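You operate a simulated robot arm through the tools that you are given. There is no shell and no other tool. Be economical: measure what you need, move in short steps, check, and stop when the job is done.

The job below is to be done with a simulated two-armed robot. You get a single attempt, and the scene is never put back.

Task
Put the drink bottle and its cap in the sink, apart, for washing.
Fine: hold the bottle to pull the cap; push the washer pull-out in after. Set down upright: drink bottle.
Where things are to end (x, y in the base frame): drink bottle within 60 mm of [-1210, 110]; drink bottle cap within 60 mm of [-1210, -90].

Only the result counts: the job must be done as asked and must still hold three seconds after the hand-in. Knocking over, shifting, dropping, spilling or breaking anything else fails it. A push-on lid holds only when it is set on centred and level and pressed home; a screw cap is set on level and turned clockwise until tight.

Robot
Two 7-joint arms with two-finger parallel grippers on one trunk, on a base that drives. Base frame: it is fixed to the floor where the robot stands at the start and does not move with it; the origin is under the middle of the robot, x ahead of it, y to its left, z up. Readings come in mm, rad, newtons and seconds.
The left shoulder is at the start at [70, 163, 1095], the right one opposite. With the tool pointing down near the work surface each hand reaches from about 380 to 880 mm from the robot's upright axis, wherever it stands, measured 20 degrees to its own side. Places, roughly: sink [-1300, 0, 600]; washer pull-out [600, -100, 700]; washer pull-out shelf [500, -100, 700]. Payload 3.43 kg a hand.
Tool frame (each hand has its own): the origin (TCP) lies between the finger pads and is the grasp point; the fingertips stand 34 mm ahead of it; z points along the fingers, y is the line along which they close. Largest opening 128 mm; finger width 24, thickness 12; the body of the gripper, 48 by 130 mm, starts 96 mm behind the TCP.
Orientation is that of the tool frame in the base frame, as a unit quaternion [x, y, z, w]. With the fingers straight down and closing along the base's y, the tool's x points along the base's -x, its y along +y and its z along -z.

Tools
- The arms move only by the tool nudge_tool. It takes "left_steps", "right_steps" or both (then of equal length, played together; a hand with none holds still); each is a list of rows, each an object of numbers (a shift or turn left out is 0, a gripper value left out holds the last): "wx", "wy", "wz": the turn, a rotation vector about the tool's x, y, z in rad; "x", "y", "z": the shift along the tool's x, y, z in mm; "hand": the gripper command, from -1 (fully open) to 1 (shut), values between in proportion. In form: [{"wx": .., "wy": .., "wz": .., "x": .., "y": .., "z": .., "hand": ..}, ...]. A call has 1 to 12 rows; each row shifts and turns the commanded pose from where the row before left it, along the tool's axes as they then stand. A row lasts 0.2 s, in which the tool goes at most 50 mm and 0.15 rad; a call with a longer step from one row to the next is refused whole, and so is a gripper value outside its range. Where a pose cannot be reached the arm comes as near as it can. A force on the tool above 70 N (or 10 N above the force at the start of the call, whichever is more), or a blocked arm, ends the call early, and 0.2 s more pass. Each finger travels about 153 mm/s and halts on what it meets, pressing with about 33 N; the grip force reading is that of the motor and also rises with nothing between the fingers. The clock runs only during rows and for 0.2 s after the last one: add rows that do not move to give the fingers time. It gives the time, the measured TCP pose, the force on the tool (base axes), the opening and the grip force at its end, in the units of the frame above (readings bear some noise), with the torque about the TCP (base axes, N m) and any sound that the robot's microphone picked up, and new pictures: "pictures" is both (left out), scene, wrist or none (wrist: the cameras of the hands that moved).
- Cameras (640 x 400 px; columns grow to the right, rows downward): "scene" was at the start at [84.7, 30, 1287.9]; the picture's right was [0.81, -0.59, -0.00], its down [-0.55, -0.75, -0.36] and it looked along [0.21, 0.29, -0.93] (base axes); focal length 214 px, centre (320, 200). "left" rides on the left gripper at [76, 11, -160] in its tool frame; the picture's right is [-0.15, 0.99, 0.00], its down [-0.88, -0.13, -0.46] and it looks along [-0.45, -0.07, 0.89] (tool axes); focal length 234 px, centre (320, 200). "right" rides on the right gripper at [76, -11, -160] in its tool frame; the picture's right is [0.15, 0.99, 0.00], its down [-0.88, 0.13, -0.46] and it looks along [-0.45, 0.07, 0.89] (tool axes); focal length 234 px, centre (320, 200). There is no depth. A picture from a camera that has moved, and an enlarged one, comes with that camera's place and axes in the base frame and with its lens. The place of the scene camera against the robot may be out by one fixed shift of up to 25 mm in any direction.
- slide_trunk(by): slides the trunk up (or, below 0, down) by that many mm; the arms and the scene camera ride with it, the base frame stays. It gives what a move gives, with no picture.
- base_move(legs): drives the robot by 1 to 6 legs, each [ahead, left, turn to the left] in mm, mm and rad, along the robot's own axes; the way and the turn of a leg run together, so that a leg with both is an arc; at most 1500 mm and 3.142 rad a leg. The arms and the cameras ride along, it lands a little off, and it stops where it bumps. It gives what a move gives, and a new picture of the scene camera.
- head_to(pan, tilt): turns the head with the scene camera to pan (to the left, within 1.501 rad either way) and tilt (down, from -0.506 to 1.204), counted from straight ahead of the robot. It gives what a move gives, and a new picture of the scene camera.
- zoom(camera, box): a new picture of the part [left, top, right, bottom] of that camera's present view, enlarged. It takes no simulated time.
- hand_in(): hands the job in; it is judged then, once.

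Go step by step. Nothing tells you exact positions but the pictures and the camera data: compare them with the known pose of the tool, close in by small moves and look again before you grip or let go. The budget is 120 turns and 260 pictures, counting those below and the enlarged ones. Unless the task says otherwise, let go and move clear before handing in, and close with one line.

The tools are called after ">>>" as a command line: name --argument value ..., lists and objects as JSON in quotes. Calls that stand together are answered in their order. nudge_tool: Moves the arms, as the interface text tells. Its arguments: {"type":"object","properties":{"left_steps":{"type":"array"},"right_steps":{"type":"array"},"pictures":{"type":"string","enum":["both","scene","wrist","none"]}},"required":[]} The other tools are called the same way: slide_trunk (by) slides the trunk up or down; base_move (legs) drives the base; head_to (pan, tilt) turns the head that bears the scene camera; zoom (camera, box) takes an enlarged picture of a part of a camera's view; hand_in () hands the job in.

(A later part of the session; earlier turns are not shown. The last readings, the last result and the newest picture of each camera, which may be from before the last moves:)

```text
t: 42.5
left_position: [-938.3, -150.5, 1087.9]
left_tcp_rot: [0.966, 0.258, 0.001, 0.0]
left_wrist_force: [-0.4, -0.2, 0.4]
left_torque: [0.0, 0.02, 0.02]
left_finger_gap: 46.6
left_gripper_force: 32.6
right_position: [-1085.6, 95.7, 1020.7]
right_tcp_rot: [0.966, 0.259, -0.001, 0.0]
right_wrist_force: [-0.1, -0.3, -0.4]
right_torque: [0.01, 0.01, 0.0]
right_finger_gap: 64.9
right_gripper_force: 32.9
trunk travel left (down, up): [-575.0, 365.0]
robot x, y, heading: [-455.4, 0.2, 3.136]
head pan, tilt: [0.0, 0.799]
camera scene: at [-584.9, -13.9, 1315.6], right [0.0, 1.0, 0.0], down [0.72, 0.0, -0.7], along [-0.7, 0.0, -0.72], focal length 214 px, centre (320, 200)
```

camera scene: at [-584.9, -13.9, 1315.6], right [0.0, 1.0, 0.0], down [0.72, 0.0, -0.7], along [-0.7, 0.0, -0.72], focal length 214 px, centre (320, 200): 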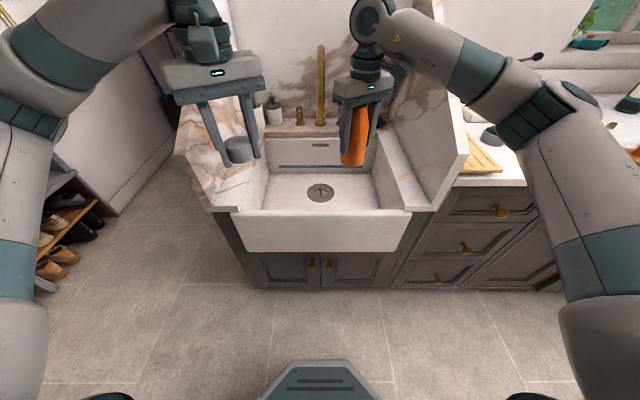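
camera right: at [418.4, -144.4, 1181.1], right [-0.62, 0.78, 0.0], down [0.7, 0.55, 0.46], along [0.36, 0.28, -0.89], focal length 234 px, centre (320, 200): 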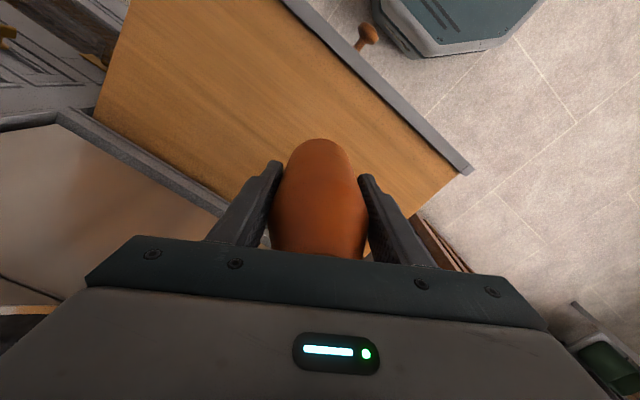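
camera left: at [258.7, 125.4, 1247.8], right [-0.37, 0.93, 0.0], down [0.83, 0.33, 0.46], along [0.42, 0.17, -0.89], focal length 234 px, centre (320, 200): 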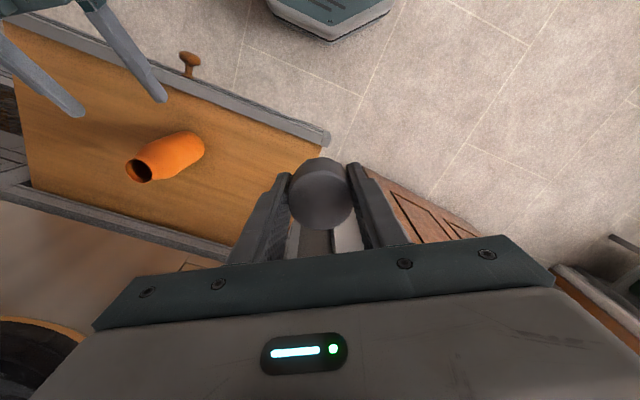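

The sink rim is at about x=-985, z=853, the floor near z≈620, and the side walls near y=±280. I'll keep the robot back and raise the trunk so the arms come in straight from above.

>>> slide_trunk --by 150

>>> nudge_tool --right_steps '[{"x": -35.8, "y": 20.7}, {"x": -35.8, "y": 20.7}, {"x": -35.8, "y": 20.7}, {}]'

```text
t: 44.3
left_position: [-939.3, -150.8, 1237.4]
left_tcp_rot: [0.966, 0.258, 0.0, 0.001]
left_wrist_force: [0.4, 0.0, -0.3]
left_torque: [-0.02, -0.02, 0.0]
left_finger_gap: 46.6
left_gripper_force: 32.7
right_position: [-1086.5, 96.7, 1171.3]
right_tcp_rot: [0.966, 0.258, -0.001, 0.0]
right_wrist_force: [0.2, -0.2, -0.9]
right_torque: [0.02, -0.04, -0.01]
right_finger_gap: 64.3
right_gripper_force: 33.1
trunk travel left (down, up): [-725.0, 215.0]
robot x, y, heading: [-453.7, 2.8, 3.14]
head pan, tilt: [0.0, 0.799]
```

```text
t: 45.3
left_position: [-939.0, -150.3, 1238.1]
left_tcp_rot: [0.966, 0.259, 0.0, 0.0]
left_wrist_force: [-0.4, -0.2, 0.3]
left_torque: [-0.01, 0.0, -0.01]
left_finger_gap: 46.9
left_gripper_force: 33.4
right_position: [-1148.7, -13.2, 1171.0]
right_tcp_rot: [0.966, 0.258, -0.002, 0.0]
right_wrist_force: [-0.6, -0.2, -0.9]
right_torque: [-0.01, -0.03, 0.02]
right_finger_gap: 64.6
right_gripper_force: 32.9
trunk travel left (down, up): [-725.0, 215.0]
robot x, y, heading: [-456.4, -4.3, 3.138]
head pan, tilt: [0.0, 0.799]
camera scene: at [-584.9, -13.0, 1465.6], right [0.0, 1.0, 0.0], down [0.72, 0.0, -0.7], along [-0.7, 0.0, -0.72], focal length 214 px, centre (320, 200)
camera right: at [-1087.8, 33.0, 1332.1], right [0.62, -0.78, 0.0], down [-0.7, -0.55, 0.46], along [-0.36, -0.28, -0.89], focal length 234 px, centre (320, 200)
```

scene: 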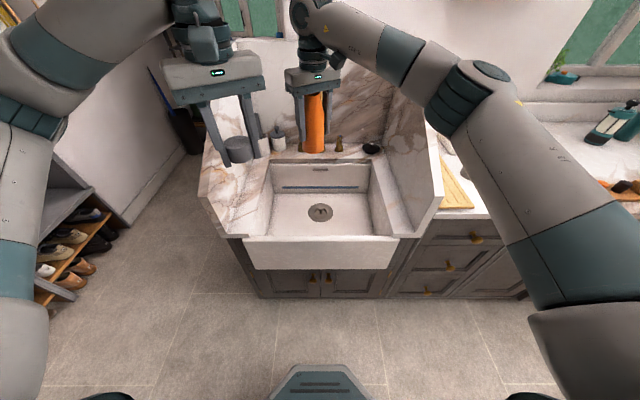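
right: 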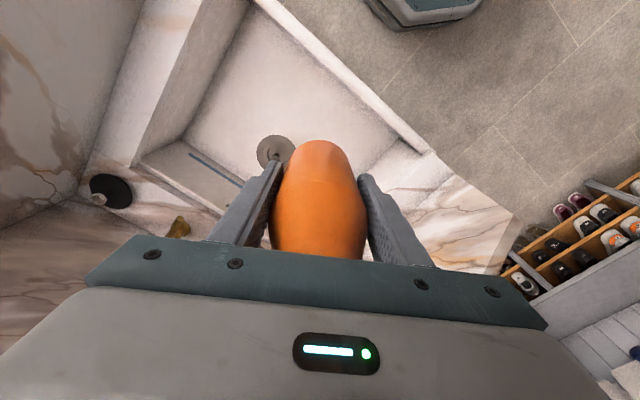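

That shift went the wrong way, because the tool axes turned with the robot. I'll correct to [-1210, 110] and undo the 30° yaw.

>>> nudge_tool --right_steps '[{"x": 2.9, "y": -45.7}, {"x": 2.9, "y": -45.7}, {"x": 2.9, "y": -45.7}, {"wz": 0.131}, {"wz": 0.131}, {"wz": 0.131}, {"wz": 0.131}, {}]'

```text
t: 47.1
left_position: [-939.1, -150.8, 1237.4]
left_tcp_rot: [0.966, 0.258, 0.0, 0.0]
left_wrist_force: [-0.1, 0.4, 0.3]
left_torque: [0.01, 0.01, 0.0]
left_finger_gap: 46.8
left_gripper_force: 32.7
right_position: [-1210.0, 111.3, 1173.6]
right_tcp_rot: [1.0, -0.001, -0.001, 0.0]
right_wrist_force: [0.1, -0.1, -0.1]
right_torque: [-0.02, 0.02, 0.01]
right_finger_gap: 64.5
right_gripper_force: 32.4
trunk travel left (down, up): [-725.0, 215.0]
robot x, y, heading: [-455.5, -0.6, 3.136]
head pan, tilt: [0.0, 0.799]
camera scene: at [-585.0, -13.9, 1465.6], right [0.0, 1.0, 0.0], down [0.72, 0.0, -0.7], along [-0.7, 0.0, -0.72], focal length 214 px, centre (320, 200)
camera right: at [-1133.2, 121.0, 1332.7], right [0.14, -0.99, 0.0], down [-0.88, -0.13, 0.46], along [-0.45, -0.07, -0.89], focal length 234 px, centre (320, 200)
```

scene: 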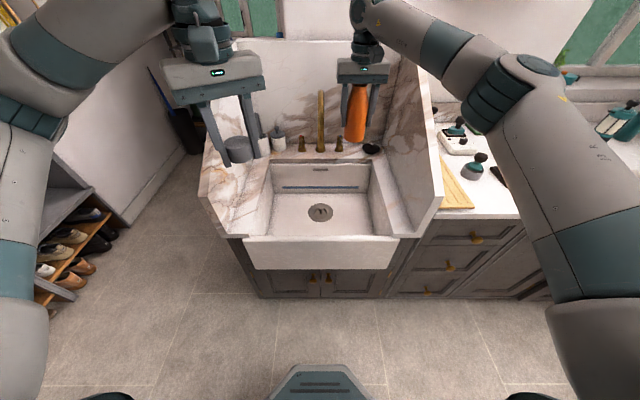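
right: 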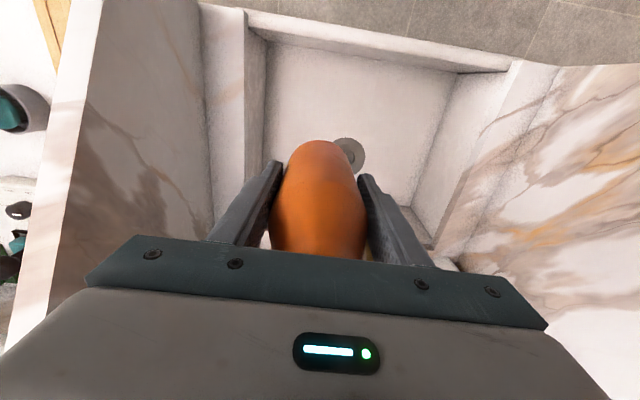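

The right elbow sits out over the right splash wall. I'll shift the base to its own left so the right arm can reach in between the walls.

>>> base_move --legs '[[0, 260, 0]]'

>>> nudge_tool --right_steps '[{"y": -43}, {"y": -43}, {"y": -43}, {"y": -43}, {"y": -43}, {"y": -43}, {}]'

```text
t: 48.9
left_position: [-941.6, -402.1, 1238.3]
left_tcp_rot: [0.967, 0.254, 0.0, 0.0]
left_wrist_force: [0.2, -0.6, -0.6]
left_torque: [-0.03, -0.01, 0.0]
left_finger_gap: 46.8
left_gripper_force: 33.2
right_position: [-1211.5, -136.9, 1172.8]
right_tcp_rot: [1.0, -0.005, -0.001, 0.002]
right_wrist_force: [-1.0, 0.1, 0.0]
right_torque: [0.0, 0.0, 0.0]
right_finger_gap: 64.7
right_gripper_force: 33.0
trunk travel left (down, up): [-725.0, 215.0]
robot x, y, heading: [-456.3, -255.2, 3.129]
head pan, tilt: [0.0, 0.799]
camera scene: at [-586.7, -267.7, 1465.6], right [0.01, 1.0, 0.0], down [0.72, -0.01, -0.7], along [-0.7, 0.01, -0.72], focal length 214 px, centre (320, 200)
```

scene: 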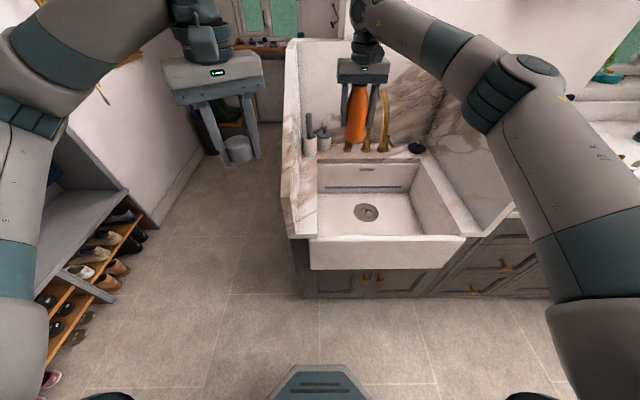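

```text
t: 50.5
left_position: [-943.0, -402.8, 1237.3]
left_tcp_rot: [0.967, 0.253, -0.001, 0.0]
left_wrist_force: [0.3, -0.5, -0.3]
left_torque: [-0.03, -0.01, -0.04]
left_finger_gap: 46.7
left_gripper_force: 33.3
right_position: [-1205.7, 120.5, 1173.6]
right_tcp_rot: [1.0, -0.005, -0.001, 0.0]
right_wrist_force: [0.1, -0.4, -1.2]
right_torque: [0.02, 0.01, 0.02]
right_finger_gap: 64.6
right_gripper_force: 33.4
trunk travel left (down, up): [-725.0, 215.0]
robot x, y, heading: [-459.6, -252.6, 3.131]
head pan, tilt: [0.0, 0.799]
camera scene: at [-586.9, -269.2, 1465.6], right [0.01, 1.0, 0.0], down [0.72, -0.01, -0.7], along [-0.7, 0.01, -0.72], focal length 214 px, centre (320, 200)
camera right: at [-1129.3, 129.0, 1332.3], right [0.14, -0.99, 0.0], down [-0.88, -0.12, 0.46], along [-0.45, -0.06, -0.89], focal length 234 px, centre (320, 200)
```

scene: 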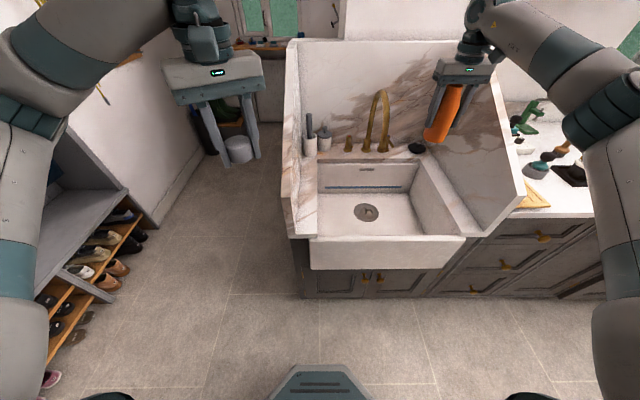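
right: 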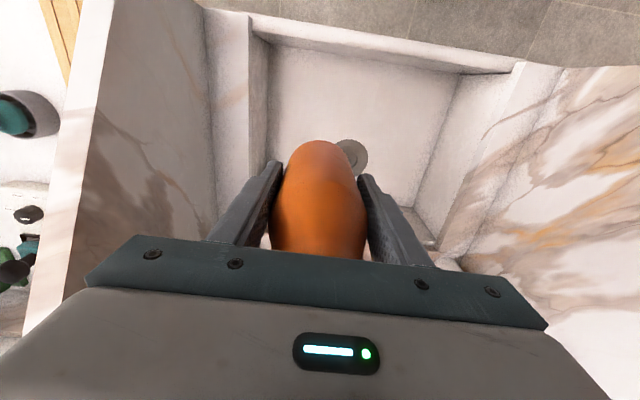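

Now the arm is better lined up. I'll descend in stages and watch the elbow against the wall.

>>> nudge_tool --right_steps '[{"z": 45, "y": 3}, {"z": 45, "y": 3}, {"z": 45, "y": 3}, {}]' --pictures "scene"

>>> head_to --pan -0.7 --tilt 0.6

```text
t: 51.5
left_position: [-942.8, -401.9, 1238.2]
left_tcp_rot: [0.967, 0.254, 0.001, 0.0]
left_wrist_force: [-0.2, 0.0, -0.2]
left_torque: [-0.02, 0.03, 0.0]
left_finger_gap: 46.6
left_gripper_force: 32.6
right_position: [-1206.0, 113.7, 1039.3]
right_tcp_rot: [1.0, -0.005, 0.0, 0.0]
right_wrist_force: [-0.4, -0.3, -0.5]
right_torque: [0.0, -0.02, 0.03]
right_finger_gap: 64.5
right_gripper_force: 32.8
trunk travel left (down, up): [-725.0, 215.0]
robot x, y, heading: [-458.4, -255.0, 3.134]
head pan, tilt: [0.0, 0.799]
camera scene: at [-586.5, -268.7, 1465.6], right [0.01, 1.0, 0.0], down [0.72, -0.01, -0.7], along [-0.7, 0.01, -0.72], focal length 214 px, centre (320, 200)
```

scene: 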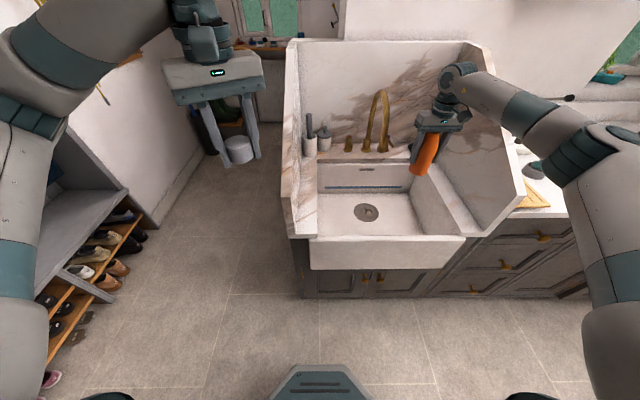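

```text
t: 52.6
left_position: [-942.2, -403.1, 1238.4]
left_tcp_rot: [0.967, 0.254, 0.0, 0.0]
left_wrist_force: [0.3, 0.4, 0.1]
left_torque: [0.0, 0.0, 0.01]
left_finger_gap: 46.6
left_gripper_force: 32.6
right_position: [-1206.5, 113.0, 1038.8]
right_tcp_rot: [1.0, -0.006, -0.001, 0.0]
right_wrist_force: [0.6, 0.4, -0.7]
right_torque: [-0.02, -0.03, -0.02]
right_finger_gap: 64.2
right_gripper_force: 33.0
trunk travel left (down, up): [-725.0, 215.0]
robot x, y, heading: [-457.6, -257.2, 3.13]
head pan, tilt: [-0.7, 0.6]
camera scene: at [-573.0, -211.8, 1482.5], right [0.65, 0.76, 0.0], down [0.43, -0.37, -0.82], along [-0.63, 0.54, -0.57], focal length 214 px, centre (320, 200)
```

scene: 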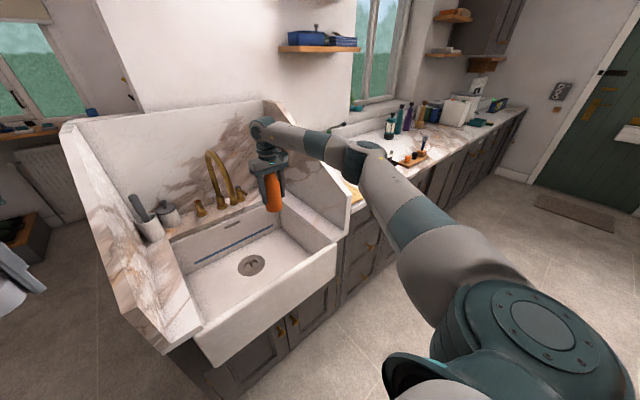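

The elbow, near [-870, 190], is inside the wall line and the forearm passes between the walls. I'll continue down.

>>> nudge_tool --right_steps '[{"z": 45}, {"z": 45}, {"z": 45}, {}]' --pictures "both"

```text
t: 53.6
left_position: [-941.5, -402.1, 1237.3]
left_tcp_rot: [0.967, 0.254, 0.0, 0.0]
left_wrist_force: [0.2, 0.2, -0.2]
left_torque: [0.0, 0.04, 0.03]
left_finger_gap: 46.8
left_gripper_force: 33.4
right_position: [-1207.4, 113.4, 902.9]
right_tcp_rot: [1.0, -0.006, -0.001, -0.001]
right_wrist_force: [1.0, -0.2, -0.3]
right_torque: [0.0, -0.02, -0.01]
right_finger_gap: 64.6
right_gripper_force: 33.2
trunk travel left (down, up): [-725.0, 215.0]
robot x, y, heading: [-462.3, -252.7, 3.129]
head pan, tilt: [-0.7, 0.6]
camera scene: at [-572.7, -211.8, 1482.5], right [0.65, 0.76, 0.0], down [0.43, -0.37, -0.83], along [-0.63, 0.54, -0.57], focal length 214 px, centre (320, 200)
camera right: at [-1131.4, 121.7, 1062.0], right [0.14, -0.99, 0.0], down [-0.88, -0.12, 0.46], along [-0.45, -0.06, -0.89], focal length 234 px, centre (320, 200)
```

scene: 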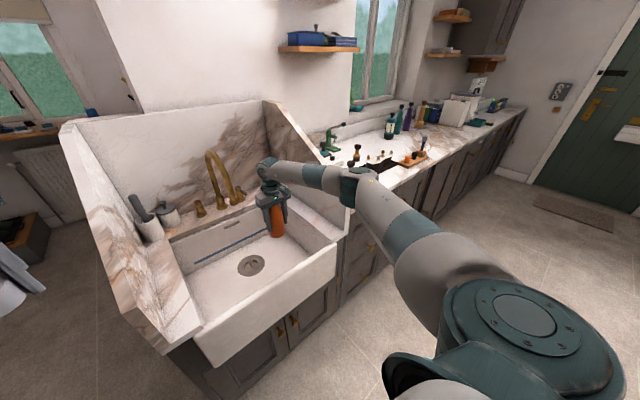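
right: 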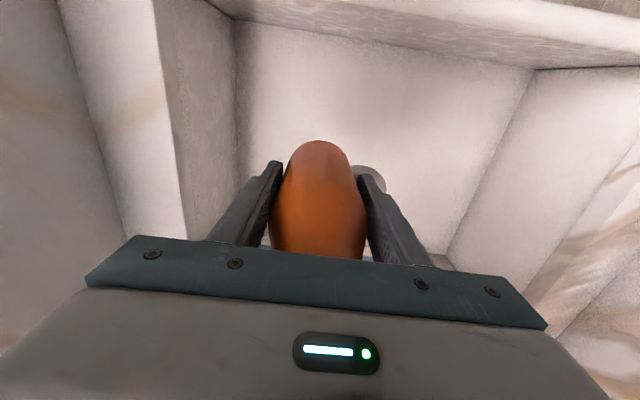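

>>> zoom --camera "scene" --box '[220, 100, 460, 250]'

>>> nudge_tool --right_steps '[{"z": 40}, {"z": 40}, {"z": 40}, {}]' --pictures "both"

```text
2.67 times, centred on (340, 175) of scene
camera zoom: at [-572.7, -211.8, 1482.5], right [0.65, 0.76, 0.0], down [0.43, -0.37, -0.83], along [-0.63, 0.54, -0.57], focal length 572 px, centre (267, 267)
```

zoom: 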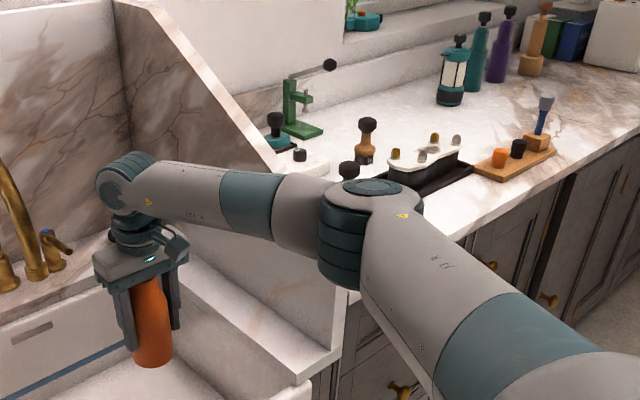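

```text
t: 54.6
left_position: [-942.9, -401.6, 1238.7]
left_tcp_rot: [0.967, 0.254, 0.001, -0.001]
left_wrist_force: [0.4, -0.3, 0.9]
left_torque: [-0.01, -0.01, 0.0]
left_finger_gap: 46.7
left_gripper_force: 32.2
right_position: [-1210.7, 111.6, 783.8]
right_tcp_rot: [1.0, -0.006, 0.0, 0.0]
right_wrist_force: [0.4, 0.4, -0.5]
right_torque: [-0.01, -0.03, -0.01]
right_finger_gap: 64.8
right_gripper_force: 33.1
trunk travel left (down, up): [-725.0, 215.0]
robot x, y, heading: [-458.7, -255.3, 3.131]
head pan, tilt: [-0.7, 0.6]
camera scene: at [-572.7, -211.6, 1482.5], right [0.65, 0.76, 0.0], down [0.43, -0.37, -0.82], along [-0.63, 0.54, -0.57], focal length 214 px, centre (320, 200)
camera right: at [-1134.3, 120.2, 943.2], right [0.14, -0.99, 0.0], down [-0.88, -0.12, 0.46], along [-0.45, -0.06, -0.89], focal length 234 px, centre (320, 200)
```

scene: 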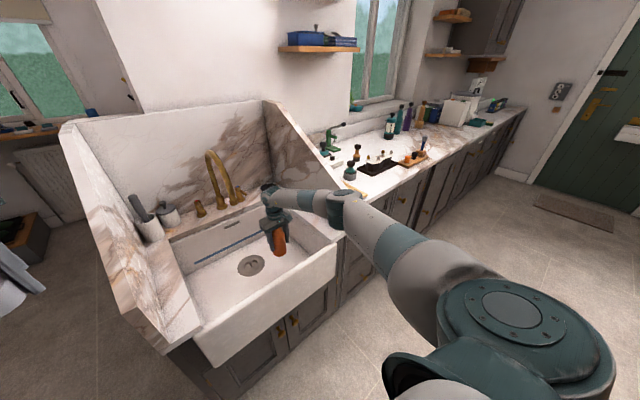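
right: 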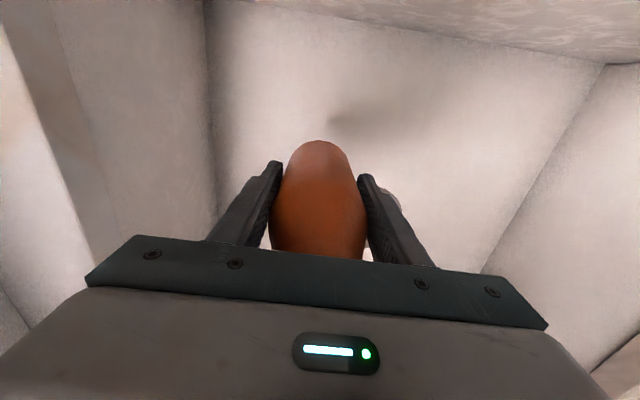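

It's clear. The bottle bottom should be about 80 mm above the sink floor, so I'll take smaller steps now.

>>> nudge_tool --right_steps '[{"z": 30}, {"z": 25}, {"z": 6}, {"z": 4}, {}]' --pictures "both"

```text
t: 55.8
left_position: [-941.8, -402.4, 1237.5]
left_tcp_rot: [0.967, 0.254, -0.001, 0.0]
left_wrist_force: [0.4, 0.0, -0.3]
left_torque: [-0.02, -0.01, -0.02]
left_finger_gap: 46.5
left_gripper_force: 33.1
right_position: [-1208.4, 111.4, 717.3]
right_tcp_rot: [1.0, -0.005, -0.002, 0.0]
right_wrist_force: [0.1, -0.4, -1.5]
right_torque: [-0.01, 0.0, 0.0]
right_finger_gap: 64.4
right_gripper_force: 33.2
trunk travel left (down, up): [-725.0, 215.0]
robot x, y, heading: [-456.2, -254.5, 3.131]
head pan, tilt: [-0.7, 0.6]
camera scene: at [-572.9, -211.8, 1482.5], right [0.65, 0.76, 0.0], down [0.43, -0.37, -0.82], along [-0.63, 0.54, -0.57], focal length 214 px, centre (320, 200)
camera right: at [-1132.1, 120.3, 876.4], right [0.14, -0.99, 0.0], down [-0.88, -0.12, 0.46], along [-0.45, -0.06, -0.89], focal length 234 px, centre (320, 200)
```

scene: 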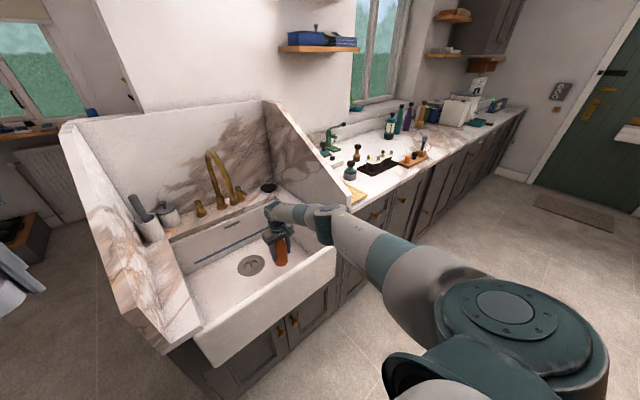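
right: 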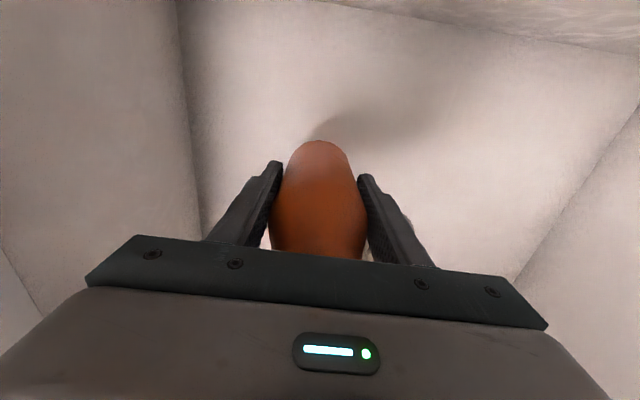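

>>> nudge_tool --right_steps '[{"z": 4}, {"z": 4}, {"z": 4}, {}]' --pictures "wrist"

```text
t: 56.8
left_position: [-941.2, -402.0, 1238.3]
left_tcp_rot: [0.967, 0.254, 0.0, 0.0]
left_wrist_force: [-0.4, -0.8, -0.4]
left_torque: [0.05, 0.0, -0.02]
left_finger_gap: 46.6
left_gripper_force: 33.2
right_position: [-1209.0, 111.1, 706.7]
right_tcp_rot: [1.0, -0.005, -0.001, -0.001]
right_wrist_force: [0.0, 0.2, -0.9]
right_torque: [-0.02, 0.01, -0.03]
right_finger_gap: 64.4
right_gripper_force: 33.0
trunk travel left (down, up): [-725.0, 215.0]
robot x, y, heading: [-458.5, -255.0, 3.134]
head pan, tilt: [-0.7, 0.6]
camera right: at [-1131.9, 119.9, 865.9], right [0.14, -0.99, 0.0], down [-0.88, -0.12, 0.46], along [-0.45, -0.06, -0.89], focal length 234 px, centre (320, 200)
```

right: 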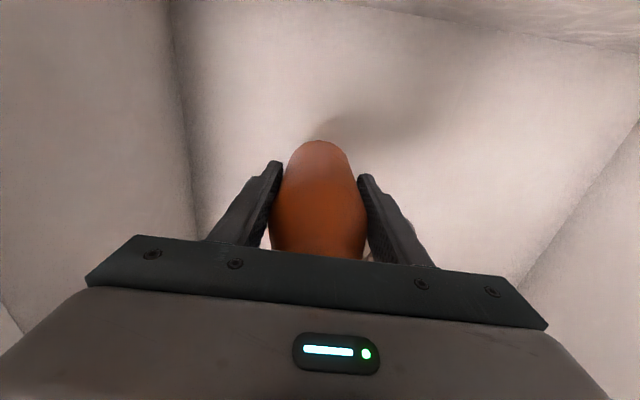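

>>> nudge_tool --right_steps '[{"z": 4}, {"z": 4}, {"z": 4}, {}]' --pictures "none"

>>> nudge_tool --right_steps '[{"z": 4}, {}]' --pictures "wrist"

```text
t: 57.8
left_position: [-942.5, -402.2, 1238.5]
left_tcp_rot: [0.967, 0.254, 0.0, 0.0]
left_wrist_force: [1.2, -0.5, -0.1]
left_torque: [0.0, 0.01, 0.0]
left_finger_gap: 47.0
left_gripper_force: 33.0
right_position: [-1207.2, 110.5, 699.1]
right_tcp_rot: [1.0, -0.005, -0.003, 0.0]
right_wrist_force: [-0.2, 0.1, -0.3]
right_torque: [0.0, -0.02, 0.01]
right_finger_gap: 64.5
right_gripper_force: 33.0
right hand out of reach, approached as far as the arm can: row 3
trunk travel left (down, up): [-725.0, 215.0]
robot x, y, heading: [-458.2, -253.9, 3.129]
head pan, tilt: [-0.7, 0.6]
```

```text
t: 58.4
left_position: [-942.0, -403.1, 1238.1]
left_tcp_rot: [0.967, 0.255, 0.0, 0.001]
left_wrist_force: [0.5, 0.9, -0.3]
left_torque: [0.03, 0.03, 0.04]
left_finger_gap: 46.6
left_gripper_force: 33.3
right_position: [-1205.4, 108.7, 696.1]
right_tcp_rot: [1.0, -0.004, -0.002, 0.0]
right_wrist_force: [-0.1, 0.4, -0.7]
right_torque: [0.02, -0.03, 0.02]
right_finger_gap: 64.7
right_gripper_force: 33.0
trunk travel left (down, up): [-725.0, 215.0]
robot x, y, heading: [-460.6, -255.7, 3.131]
head pan, tilt: [-0.7, 0.6]
camera right: at [-1128.5, 118.4, 855.6], right [0.14, -0.99, 0.0], down [-0.88, -0.12, 0.46], along [-0.45, -0.06, -0.89], focal length 234 px, centre (320, 200)
```

right: 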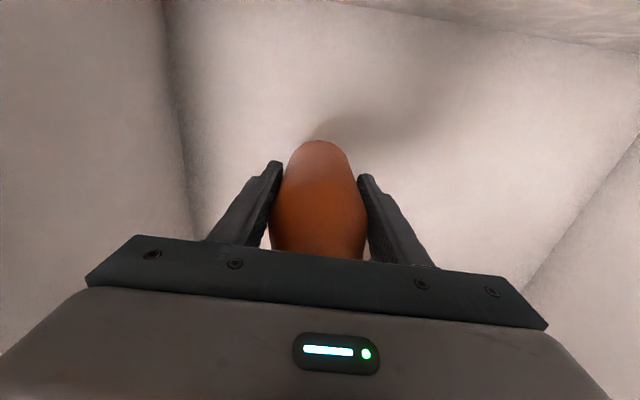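

The arm is at full stretch. I'll raise the hand 60 mm and lower the trunk 60 mm for slack, then continue.

>>> nudge_tool --right_steps '[{"z": -30}, {"z": -30}, {}]' --pictures "none"

>>> slide_trunk --by -60

>>> nudge_tool --right_steps '[{"z": 4, "x": -3}, {"z": 4}, {}]' --pictures "wrist"

```text
t: 59.2
left_position: [-942.9, -402.2, 1236.5]
left_tcp_rot: [0.967, 0.254, -0.001, 0.0]
left_wrist_force: [-0.3, 0.2, -0.6]
left_torque: [0.04, -0.04, -0.02]
left_finger_gap: 46.6
left_gripper_force: 33.4
right_position: [-1207.9, 112.4, 754.1]
right_tcp_rot: [1.0, -0.005, 0.0, 0.001]
right_wrist_force: [0.5, -0.2, -0.3]
right_torque: [-0.02, 0.0, -0.01]
right_finger_gap: 64.4
right_gripper_force: 33.3
trunk travel left (down, up): [-725.0, 215.0]
robot x, y, heading: [-454.6, -253.1, 3.134]
head pan, tilt: [-0.7, 0.6]
```

```text
t: 60.2
left_position: [-941.2, -401.9, 1177.9]
left_tcp_rot: [0.967, 0.254, 0.0, 0.0]
left_wrist_force: [0.2, 0.6, 1.2]
left_torque: [0.03, 0.0, 0.0]
left_finger_gap: 46.6
left_gripper_force: 32.5
right_position: [-1208.0, 111.8, 695.2]
right_tcp_rot: [1.0, -0.005, -0.001, 0.0]
right_wrist_force: [-0.3, -1.0, -0.5]
right_torque: [-0.05, 0.0, 0.0]
right_finger_gap: 64.6
right_gripper_force: 33.1
trunk travel left (down, up): [-665.0, 275.0]
robot x, y, heading: [-456.4, -254.9, 3.131]
head pan, tilt: [-0.7, 0.6]
```

```text
t: 61.0
left_position: [-942.0, -402.4, 1177.8]
left_tcp_rot: [0.967, 0.254, 0.0, 0.001]
left_wrist_force: [0.3, -0.4, -0.4]
left_torque: [0.01, -0.05, -0.06]
left_finger_gap: 46.9
left_gripper_force: 32.9
right_position: [-1210.1, 110.7, 685.2]
right_tcp_rot: [1.0, -0.006, 0.0, -0.001]
right_wrist_force: [0.0, -0.4, -1.1]
right_torque: [0.01, -0.01, -0.01]
right_finger_gap: 64.5
right_gripper_force: 32.5
trunk travel left (down, up): [-665.0, 275.0]
robot x, y, heading: [-457.1, -255.7, 3.129]
head pan, tilt: [-0.7, 0.6]
camera right: at [-1132.4, 120.7, 844.7], right [0.14, -0.99, 0.0], down [-0.88, -0.12, 0.46], along [-0.45, -0.06, -0.89], focal length 234 px, centre (320, 200)
```

right: 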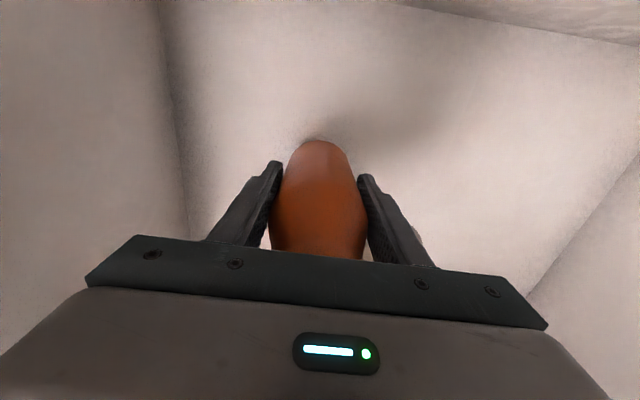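

>>> nudge_tool --right_steps '[{"z": 3}, {"z": 3}, {}]' --pictures "none"

>>> nudge_tool --right_steps '[{"z": 3}, {}]' --pictures "wrist"

```text
t: 61.8
left_position: [-942.8, -402.9, 1178.1]
left_tcp_rot: [0.967, 0.254, 0.0, 0.0]
left_wrist_force: [-1.2, -0.3, -1.2]
left_torque: [0.0, -0.04, 0.0]
left_finger_gap: 46.8
left_gripper_force: 32.7
right_position: [-1210.6, 112.4, 680.1]
right_tcp_rot: [1.0, -0.006, -0.001, 0.0]
right_wrist_force: [0.9, 0.0, -1.1]
right_torque: [0.03, 0.0, 0.01]
right_finger_gap: 64.5
right_gripper_force: 32.6
trunk travel left (down, up): [-665.0, 275.0]
robot x, y, heading: [-461.3, -256.3, 3.132]
head pan, tilt: [-0.7, 0.6]
```

```text
t: 62.4
left_position: [-941.0, -402.3, 1177.2]
left_tcp_rot: [0.967, 0.254, 0.0, 0.0]
left_wrist_force: [-0.7, 0.3, 0.5]
left_torque: [-0.01, 0.0, 0.03]
left_finger_gap: 46.8
left_gripper_force: 33.1
right_position: [-1210.1, 111.6, 676.4]
right_tcp_rot: [1.0, -0.005, -0.001, 0.0]
right_wrist_force: [-0.1, -0.1, -0.7]
right_torque: [-0.01, -0.01, 0.0]
right_finger_gap: 64.3
right_gripper_force: 33.1
trunk travel left (down, up): [-665.0, 275.0]
robot x, y, heading: [-458.6, -256.9, 3.13]
head pan, tilt: [-0.7, 0.6]
camera right: at [-1133.2, 121.0, 836.7], right [0.14, -0.99, 0.0], down [-0.88, -0.12, 0.46], along [-0.45, -0.06, -0.89], focal length 234 px, centre (320, 200)
```

right: 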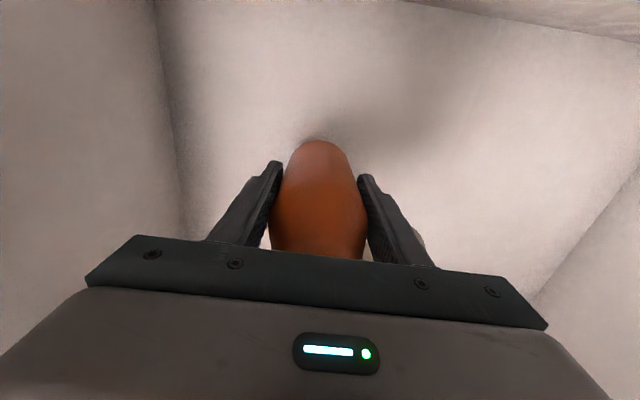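

>>> nudge_tool --right_steps '[{"z": 3}, {}]' --pictures "none"

>>> nudge_tool --right_steps '[{"z": 3}, {}]' --pictures "none"

>>> nudge_tool --right_steps '[{"z": 3}, {}]' --pictures "wrist"

```text
t: 63.0
left_position: [-942.9, -402.4, 1177.3]
left_tcp_rot: [0.967, 0.254, 0.001, 0.0]
left_wrist_force: [-0.6, -0.8, 1.3]
left_torque: [0.03, -0.03, 0.0]
left_finger_gap: 47.0
left_gripper_force: 32.6
right_position: [-1210.4, 112.6, 675.1]
right_tcp_rot: [1.0, -0.005, -0.001, 0.0]
right_wrist_force: [0.4, 0.2, -0.8]
right_torque: [0.01, 0.0, 0.03]
right_finger_gap: 64.4
right_gripper_force: 32.7
trunk travel left (down, up): [-665.0, 275.0]
robot x, y, heading: [-454.1, -254.3, 3.129]
head pan, tilt: [-0.7, 0.6]
```

```text
t: 63.6
left_position: [-942.5, -402.0, 1177.0]
left_tcp_rot: [0.967, 0.253, 0.0, 0.0]
left_wrist_force: [-0.7, -0.1, 0.7]
left_torque: [0.01, 0.02, -0.04]
left_finger_gap: 46.8
left_gripper_force: 33.3
right_position: [-1209.0, 111.9, 671.7]
right_tcp_rot: [1.0, -0.005, -0.002, 0.0]
right_wrist_force: [-0.1, -0.4, -1.0]
right_torque: [0.0, -0.02, -0.02]
right_finger_gap: 64.6
right_gripper_force: 32.9
trunk travel left (down, up): [-665.0, 275.0]
robot x, y, heading: [-456.7, -256.6, 3.135]
head pan, tilt: [-0.7, 0.6]
```

```text
t: 64.2
left_position: [-941.3, -402.2, 1177.8]
left_tcp_rot: [0.967, 0.254, 0.0, 0.001]
left_wrist_force: [0.6, 0.1, 0.2]
left_torque: [-0.01, -0.01, 0.01]
left_finger_gap: 46.4
left_gripper_force: 32.4
right_position: [-1209.7, 112.2, 669.0]
right_tcp_rot: [1.0, -0.005, -0.001, 0.0]
right_wrist_force: [0.2, -0.2, -0.2]
right_torque: [0.01, 0.0, 0.0]
right_finger_gap: 64.6
right_gripper_force: 33.0
trunk travel left (down, up): [-665.0, 275.0]
robot x, y, heading: [-456.7, -256.3, 3.131]
head pan, tilt: [-0.7, 0.6]
camera right: at [-1133.6, 120.7, 827.9], right [0.14, -0.99, 0.0], down [-0.88, -0.12, 0.46], along [-0.45, -0.06, -0.89], focal length 234 px, centre (320, 200)
```

right: 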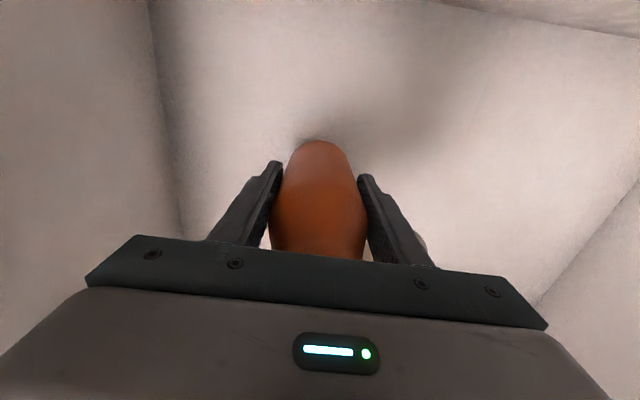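

The floor looks a bit lower, about 580–600, so I'll keep easing down.

>>> nudge_tool --right_steps '[{"z": 3}, {}]' --pictures "none"

>>> nudge_tool --right_steps '[{"z": 3}, {}]' --pictures "none"

>>> nudge_tool --right_steps '[{"z": 3}, {}]' --pictures "none"

>>> nudge_tool --right_steps '[{"z": 3}, {}]' --pictures "none"

>>> zoom --camera "scene" --box '[220, 200, 340, 290]'

```text
t: 64.8
left_position: [-942.0, -402.2, 1177.4]
left_tcp_rot: [0.967, 0.253, 0.0, 0.0]
left_wrist_force: [0.4, 0.4, 0.0]
left_torque: [0.0, 0.03, 0.01]
left_finger_gap: 46.8
left_gripper_force: 33.0
right_position: [-1209.6, 113.3, 664.8]
right_tcp_rot: [1.0, -0.006, -0.001, 0.001]
right_wrist_force: [0.1, 0.5, 0.0]
right_torque: [-0.01, -0.01, -0.01]
right_finger_gap: 64.7
right_gripper_force: 33.3
trunk travel left (down, up): [-665.0, 275.0]
robot x, y, heading: [-455.2, -254.4, 3.133]
head pan, tilt: [-0.7, 0.6]
```

```text
t: 65.4
left_position: [-941.4, -401.4, 1177.1]
left_tcp_rot: [0.967, 0.254, 0.0, -0.001]
left_wrist_force: [-0.2, -0.2, -0.2]
left_torque: [0.02, 0.02, 0.02]
left_finger_gap: 46.7
left_gripper_force: 32.8
right_position: [-1210.2, 112.8, 662.3]
right_tcp_rot: [1.0, -0.005, -0.001, 0.0]
right_wrist_force: [-0.1, -0.4, -1.6]
right_torque: [0.0, -0.01, 0.03]
right_finger_gap: 64.7
right_gripper_force: 33.1
trunk travel left (down, up): [-665.0, 275.0]
robot x, y, heading: [-456.1, -253.0, 3.13]
head pan, tilt: [-0.7, 0.6]
```

```text
t: 66.0
left_position: [-942.9, -402.9, 1176.8]
left_tcp_rot: [0.967, 0.255, 0.0, 0.0]
left_wrist_force: [-0.3, -0.6, 0.1]
left_torque: [-0.01, 0.02, -0.04]
left_finger_gap: 46.8
left_gripper_force: 33.1
right_position: [-1209.9, 112.0, 660.0]
right_tcp_rot: [1.0, -0.005, -0.001, 0.001]
right_wrist_force: [0.3, -0.1, -1.0]
right_torque: [0.0, -0.01, 0.02]
right_finger_gap: 64.4
right_gripper_force: 33.4
trunk travel left (down, up): [-665.0, 275.0]
robot x, y, heading: [-457.1, -255.3, 3.13]
head pan, tilt: [-0.7, 0.6]
```

```text
t: 66.6
left_position: [-942.0, -402.6, 1178.3]
left_tcp_rot: [0.967, 0.253, 0.0, 0.0]
left_wrist_force: [0.4, 0.3, 0.1]
left_torque: [0.01, 0.0, -0.02]
left_finger_gap: 46.8
left_gripper_force: 32.8
right_position: [-1209.4, 111.5, 656.5]
right_tcp_rot: [1.0, -0.005, 0.0, 0.0]
right_wrist_force: [-0.3, -0.2, -0.8]
right_torque: [-0.01, 0.0, 0.01]
right_finger_gap: 64.4
right_gripper_force: 33.3
trunk travel left (down, up): [-665.0, 275.0]
robot x, y, heading: [-455.3, -258.3, 3.131]
head pan, tilt: [-0.7, 0.6]
```

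```text
4.44 times, centred on (280, 245) of scene
camera zoom: at [-572.9, -211.7, 1422.5], right [0.65, 0.76, 0.0], down [0.43, -0.37, -0.82], along [-0.63, 0.54, -0.57], focal length 953 px, centre (498, 0)
```

zoom: 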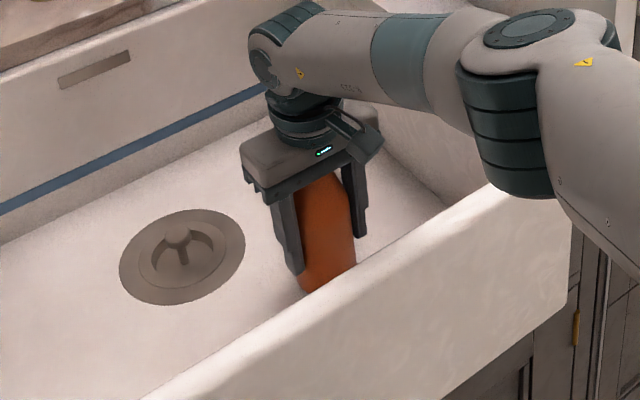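

>>> nudge_tool --right_steps '[{"z": 3}, {}]' --pictures "none"

>>> nudge_tool --right_steps '[{"z": 3}, {}]' --pictures "none"

>>> nudge_tool --right_steps '[{"z": 3}, {}]' --pictures "wrist"

```text
t: 67.2
left_position: [-941.7, -401.9, 1176.6]
left_tcp_rot: [0.967, 0.253, 0.0, 0.0]
left_wrist_force: [0.2, 0.5, 0.7]
left_torque: [0.0, 0.01, 0.0]
left_finger_gap: 46.9
left_gripper_force: 32.9
right_position: [-1209.9, 112.1, 652.8]
right_tcp_rot: [1.0, -0.006, -0.001, 0.0]
right_wrist_force: [-0.2, -0.3, -1.4]
right_torque: [0.0, -0.03, -0.02]
right_finger_gap: 64.7
right_gripper_force: 32.8
trunk travel left (down, up): [-665.0, 275.0]
robot x, y, heading: [-453.6, -255.9, 3.129]
head pan, tilt: [-0.7, 0.6]
```

```text
t: 67.8
left_position: [-941.0, -401.1, 1178.3]
left_tcp_rot: [0.967, 0.254, 0.0, 0.0]
left_wrist_force: [-0.6, 0.0, 0.8]
left_torque: [0.03, 0.02, -0.02]
left_finger_gap: 46.8
left_gripper_force: 32.9
right_position: [-1210.0, 112.1, 649.3]
right_tcp_rot: [1.0, -0.005, -0.001, -0.001]
right_wrist_force: [0.0, -0.4, -0.2]
right_torque: [0.03, -0.04, 0.03]
right_finger_gap: 64.6
right_gripper_force: 33.2
trunk travel left (down, up): [-665.0, 275.0]
robot x, y, heading: [-457.6, -258.7, 3.136]
head pan, tilt: [-0.7, 0.6]
```

```text
t: 68.4
left_position: [-942.9, -402.8, 1177.8]
left_tcp_rot: [0.967, 0.253, 0.0, 0.0]
left_wrist_force: [0.1, 0.0, 0.0]
left_torque: [-0.01, -0.01, -0.01]
left_finger_gap: 46.8
left_gripper_force: 32.7
right_position: [-1208.8, 110.4, 646.9]
right_tcp_rot: [1.0, -0.005, 0.0, 0.0]
right_wrist_force: [-0.1, 0.5, -0.7]
right_torque: [-0.02, 0.01, 0.0]
right_finger_gap: 64.2
right_gripper_force: 33.7
trunk travel left (down, up): [-665.0, 275.0]
robot x, y, heading: [-457.7, -250.9, 3.129]
head pan, tilt: [-0.7, 0.6]
camera right: at [-1132.7, 120.2, 806.7], right [0.14, -0.99, 0.0], down [-0.88, -0.12, 0.46], along [-0.45, -0.06, -0.89], focal length 234 px, centre (320, 200)
```

right: 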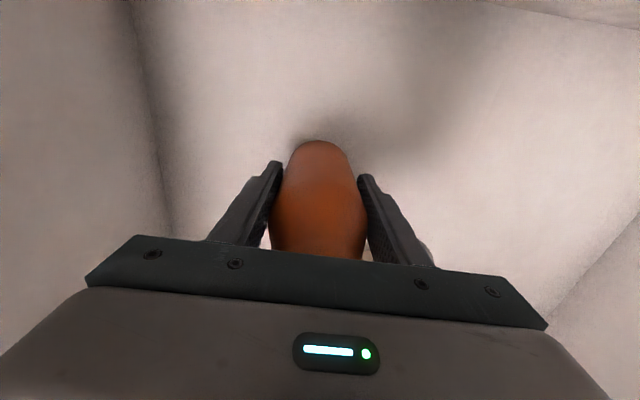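

>>> nudge_tool --right_steps '[{"z": 3}, {}]' --pictures "none"

>>> nudge_tool --right_steps '[{"z": 3}, {}]' --pictures "none"

>>> nudge_tool --right_steps '[{"z": 3}, {}]' --pictures "wrist"

>>> zoom --camera "scene" --box '[220, 200, 340, 290]'

```text
t: 69.0
left_position: [-942.4, -402.7, 1178.2]
left_tcp_rot: [0.967, 0.254, -0.001, -0.001]
left_wrist_force: [0.3, 0.4, 0.0]
left_torque: [-0.02, 0.0, -0.04]
left_finger_gap: 46.6
left_gripper_force: 33.3
right_position: [-1210.2, 111.7, 645.8]
right_tcp_rot: [1.0, -0.006, -0.004, 0.0]
right_wrist_force: [-1.5, 0.1, 7.5]
right_torque: [0.0, -0.09, 0.01]
right_finger_gap: 64.6
right_gripper_force: 32.8
trunk travel left (down, up): [-665.0, 275.0]
robot x, y, heading: [-457.2, -255.1, 3.132]
head pan, tilt: [-0.7, 0.6]
```

```text
t: 69.6
left_position: [-940.5, -402.8, 1178.1]
left_tcp_rot: [0.967, 0.254, 0.0, -0.001]
left_wrist_force: [-0.5, -0.2, 0.5]
left_torque: [-0.03, -0.01, -0.01]
left_finger_gap: 46.7
left_gripper_force: 33.5
right_position: [-1208.8, 112.0, 646.3]
right_tcp_rot: [1.0, -0.007, -0.004, 0.0]
right_wrist_force: [-2.2, 1.4, 8.8]
right_torque: [0.0, 0.09, -0.03]
right_finger_gap: 64.8
right_gripper_force: 33.2
right hand out of reach, approached as far as the arm can: row 1
trunk travel left (down, up): [-665.0, 275.0]
robot x, y, heading: [-454.7, -256.1, 3.135]
head pan, tilt: [-0.7, 0.6]
```

```text
t: 70.2
left_position: [-940.3, -402.6, 1180.2]
left_tcp_rot: [0.967, 0.253, -0.001, -0.001]
left_wrist_force: [0.7, 0.8, -0.2]
left_torque: [0.0, 0.02, -0.01]
left_finger_gap: 46.7
left_gripper_force: 32.8
right_position: [-1208.0, 112.1, 645.9]
right_tcp_rot: [1.0, -0.007, -0.005, -0.002]
right_wrist_force: [-9.0, 3.7, 28.4]
right_torque: [0.19, 0.19, 0.03]
right_finger_gap: 64.7
right_gripper_force: 33.3
trunk travel left (down, up): [-665.0, 275.0]
robot x, y, heading: [-459.6, -255.4, 3.129]
head pan, tilt: [-0.7, 0.6]
camera right: at [-1130.2, 119.4, 804.8], right [0.13, -0.99, 0.0], down [-0.88, -0.12, 0.47], along [-0.46, -0.06, -0.88], focal length 234 px, centre (320, 200)
```

right: 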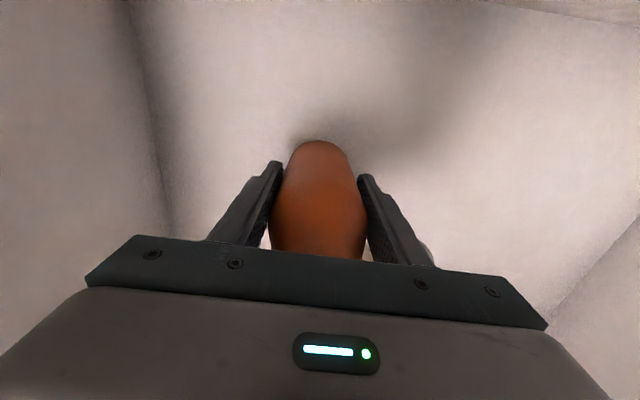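

```text
4.44 times, centred on (280, 245) of scene
camera zoom: at [-569.9, -213.3, 1423.2], right [0.65, 0.76, 0.0], down [0.43, -0.37, -0.83], along [-0.63, 0.54, -0.56], focal length 953 px, centre (498, 0)
```

zoom: 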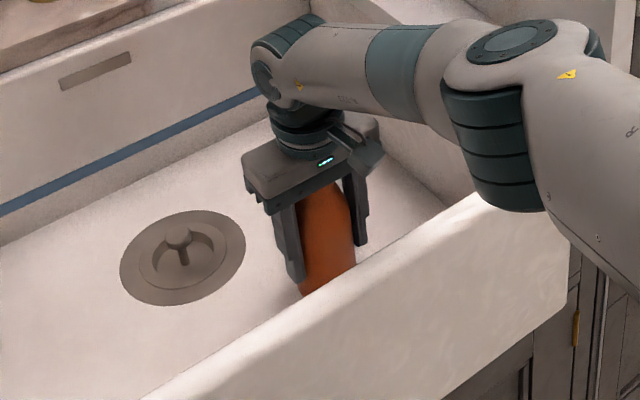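

Contact: the bottle is on the sink floor with the TCP at 646. I'll relieve the press.

>>> nudge_tool --right_steps '[{"z": -3}, {"z": -3}, {}, {}]' --pictures "none"

```text
t: 71.2
left_position: [-941.2, -402.3, 1177.7]
left_tcp_rot: [0.967, 0.253, -0.001, 0.0]
left_wrist_force: [-0.5, -0.1, -0.6]
left_torque: [0.0, 0.02, -0.01]
left_finger_gap: 46.7
left_gripper_force: 32.7
right_position: [-1207.8, 112.5, 647.2]
right_tcp_rot: [1.0, -0.005, 0.001, 0.0]
right_wrist_force: [-0.2, 0.1, -1.1]
right_torque: [-0.01, -0.02, -0.02]
right_finger_gap: 64.5
right_gripper_force: 33.0
trunk travel left (down, up): [-665.0, 275.0]
robot x, y, heading: [-456.8, -252.5, 3.129]
head pan, tilt: [-0.7, 0.6]
```

>>> nudge_tool --right_steps '[{"z": 1.5}, {}, {"hand": -1}, {}, {}, {}]' --pictures "wrist"

```text
t: 72.6
left_position: [-941.7, -402.4, 1176.9]
left_tcp_rot: [0.967, 0.254, 0.0, -0.001]
left_wrist_force: [0.5, 0.4, -0.1]
left_torque: [0.03, 0.02, 0.0]
left_finger_gap: 46.9
left_gripper_force: 33.4
right_position: [-1208.2, 112.4, 646.8]
right_tcp_rot: [1.0, -0.005, -0.001, 0.0]
right_wrist_force: [-0.5, 0.0, 0.3]
right_torque: [-0.01, 0.02, -0.03]
right_finger_gap: 128.0
right_gripper_force: 0.1
trunk travel left (down, up): [-665.0, 275.0]
robot x, y, heading: [-458.3, -256.3, 3.135]
head pan, tilt: [-0.7, 0.6]
camera right: at [-1132.2, 120.8, 806.3], right [0.14, -0.99, 0.0], down [-0.88, -0.12, 0.46], along [-0.45, -0.06, -0.89], focal length 234 px, centre (320, 200)
```

right: 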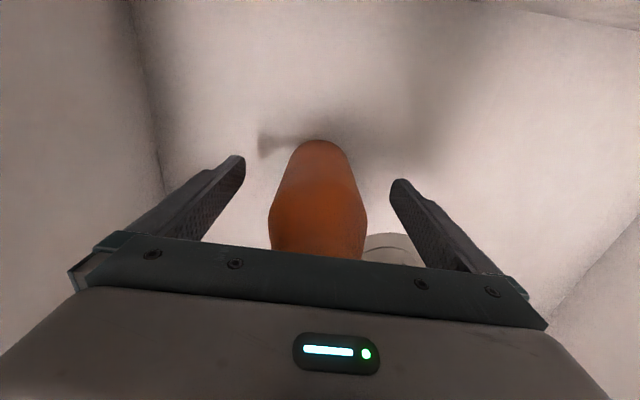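

The bottle stands free. I'll raise the right hand straight up and out.

>>> nudge_tool --right_steps '[{"z": -20}, {"z": -40}, {"z": -40}, {"z": -45}, {"z": -45}, {"z": -45}, {"z": -45}, {}]' --pictures "both"

>>> nudge_tool --right_steps '[{"z": -45}, {"z": -45}, {"z": -45}, {"z": -45}, {"z": -45}, {}]' --pictures "wrist"

```text
t: 74.4
left_position: [-943.4, -402.2, 1177.4]
left_tcp_rot: [0.967, 0.255, 0.0, 0.001]
left_wrist_force: [0.2, 0.5, 0.9]
left_torque: [0.0, 0.02, 0.02]
left_finger_gap: 46.6
left_gripper_force: 32.5
right_position: [-1208.8, 112.8, 926.9]
right_tcp_rot: [1.0, -0.005, 0.0, 0.0]
right_wrist_force: [-0.6, 0.1, 0.7]
right_torque: [0.0, -0.01, -0.01]
right_finger_gap: 127.6
right_gripper_force: 0.1
trunk travel left (down, up): [-665.0, 275.0]
robot x, y, heading: [-457.9, -255.5, 3.135]
head pan, tilt: [-0.7, 0.6]
camera scene: at [-573.5, -211.4, 1422.4], right [0.65, 0.76, 0.0], down [0.43, -0.37, -0.82], along [-0.62, 0.54, -0.57], focal length 214 px, centre (320, 200)
camera right: at [-1133.6, 121.1, 1087.5], right [0.14, -0.99, 0.0], down [-0.88, -0.12, 0.46], along [-0.45, -0.06, -0.89], focal length 234 px, centre (320, 200)
```

scene: 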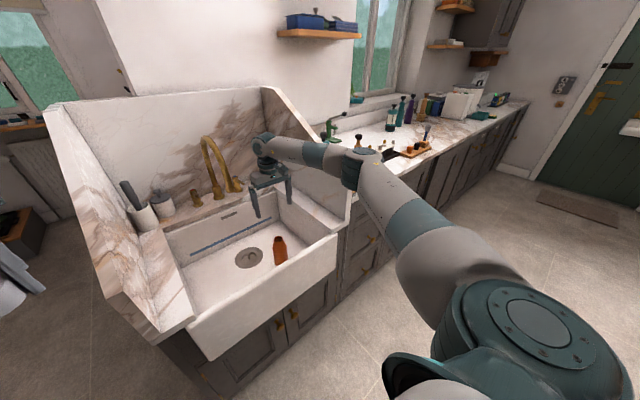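
right: 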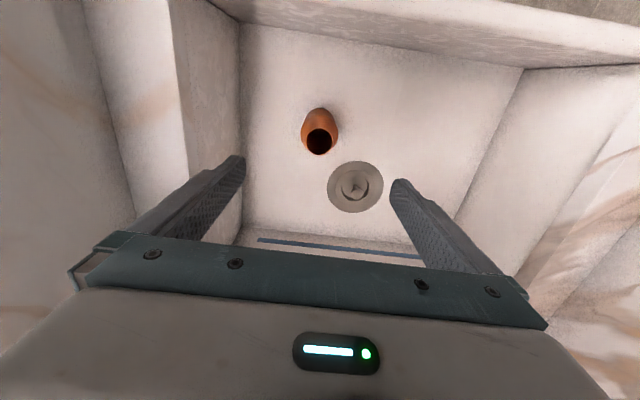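

```text
t: 75.8
left_position: [-943.4, -402.1, 1177.9]
left_tcp_rot: [0.968, 0.253, 0.0, 0.0]
left_wrist_force: [0.0, 0.4, 0.4]
left_torque: [0.02, -0.01, -0.02]
left_finger_gap: 46.9
left_gripper_force: 33.3
right_position: [-1210.4, 113.0, 1150.9]
right_tcp_rot: [1.0, -0.005, -0.002, 0.001]
right_wrist_force: [-0.3, 0.6, -0.4]
right_torque: [-0.01, 0.01, -0.02]
right_finger_gap: 127.7
right_gripper_force: 0.1
trunk travel left (down, up): [-665.0, 275.0]
robot x, y, heading: [-454.5, -254.2, 3.127]
head pan, tilt: [-0.7, 0.6]
camera right: at [-1133.8, 121.9, 1310.5], right [0.14, -0.99, 0.0], down [-0.88, -0.12, 0.46], along [-0.45, -0.06, -0.89], focal length 234 px, centre (320, 200)
```

right: 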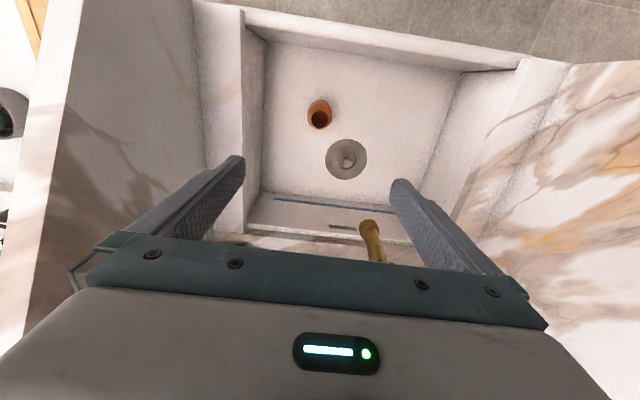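

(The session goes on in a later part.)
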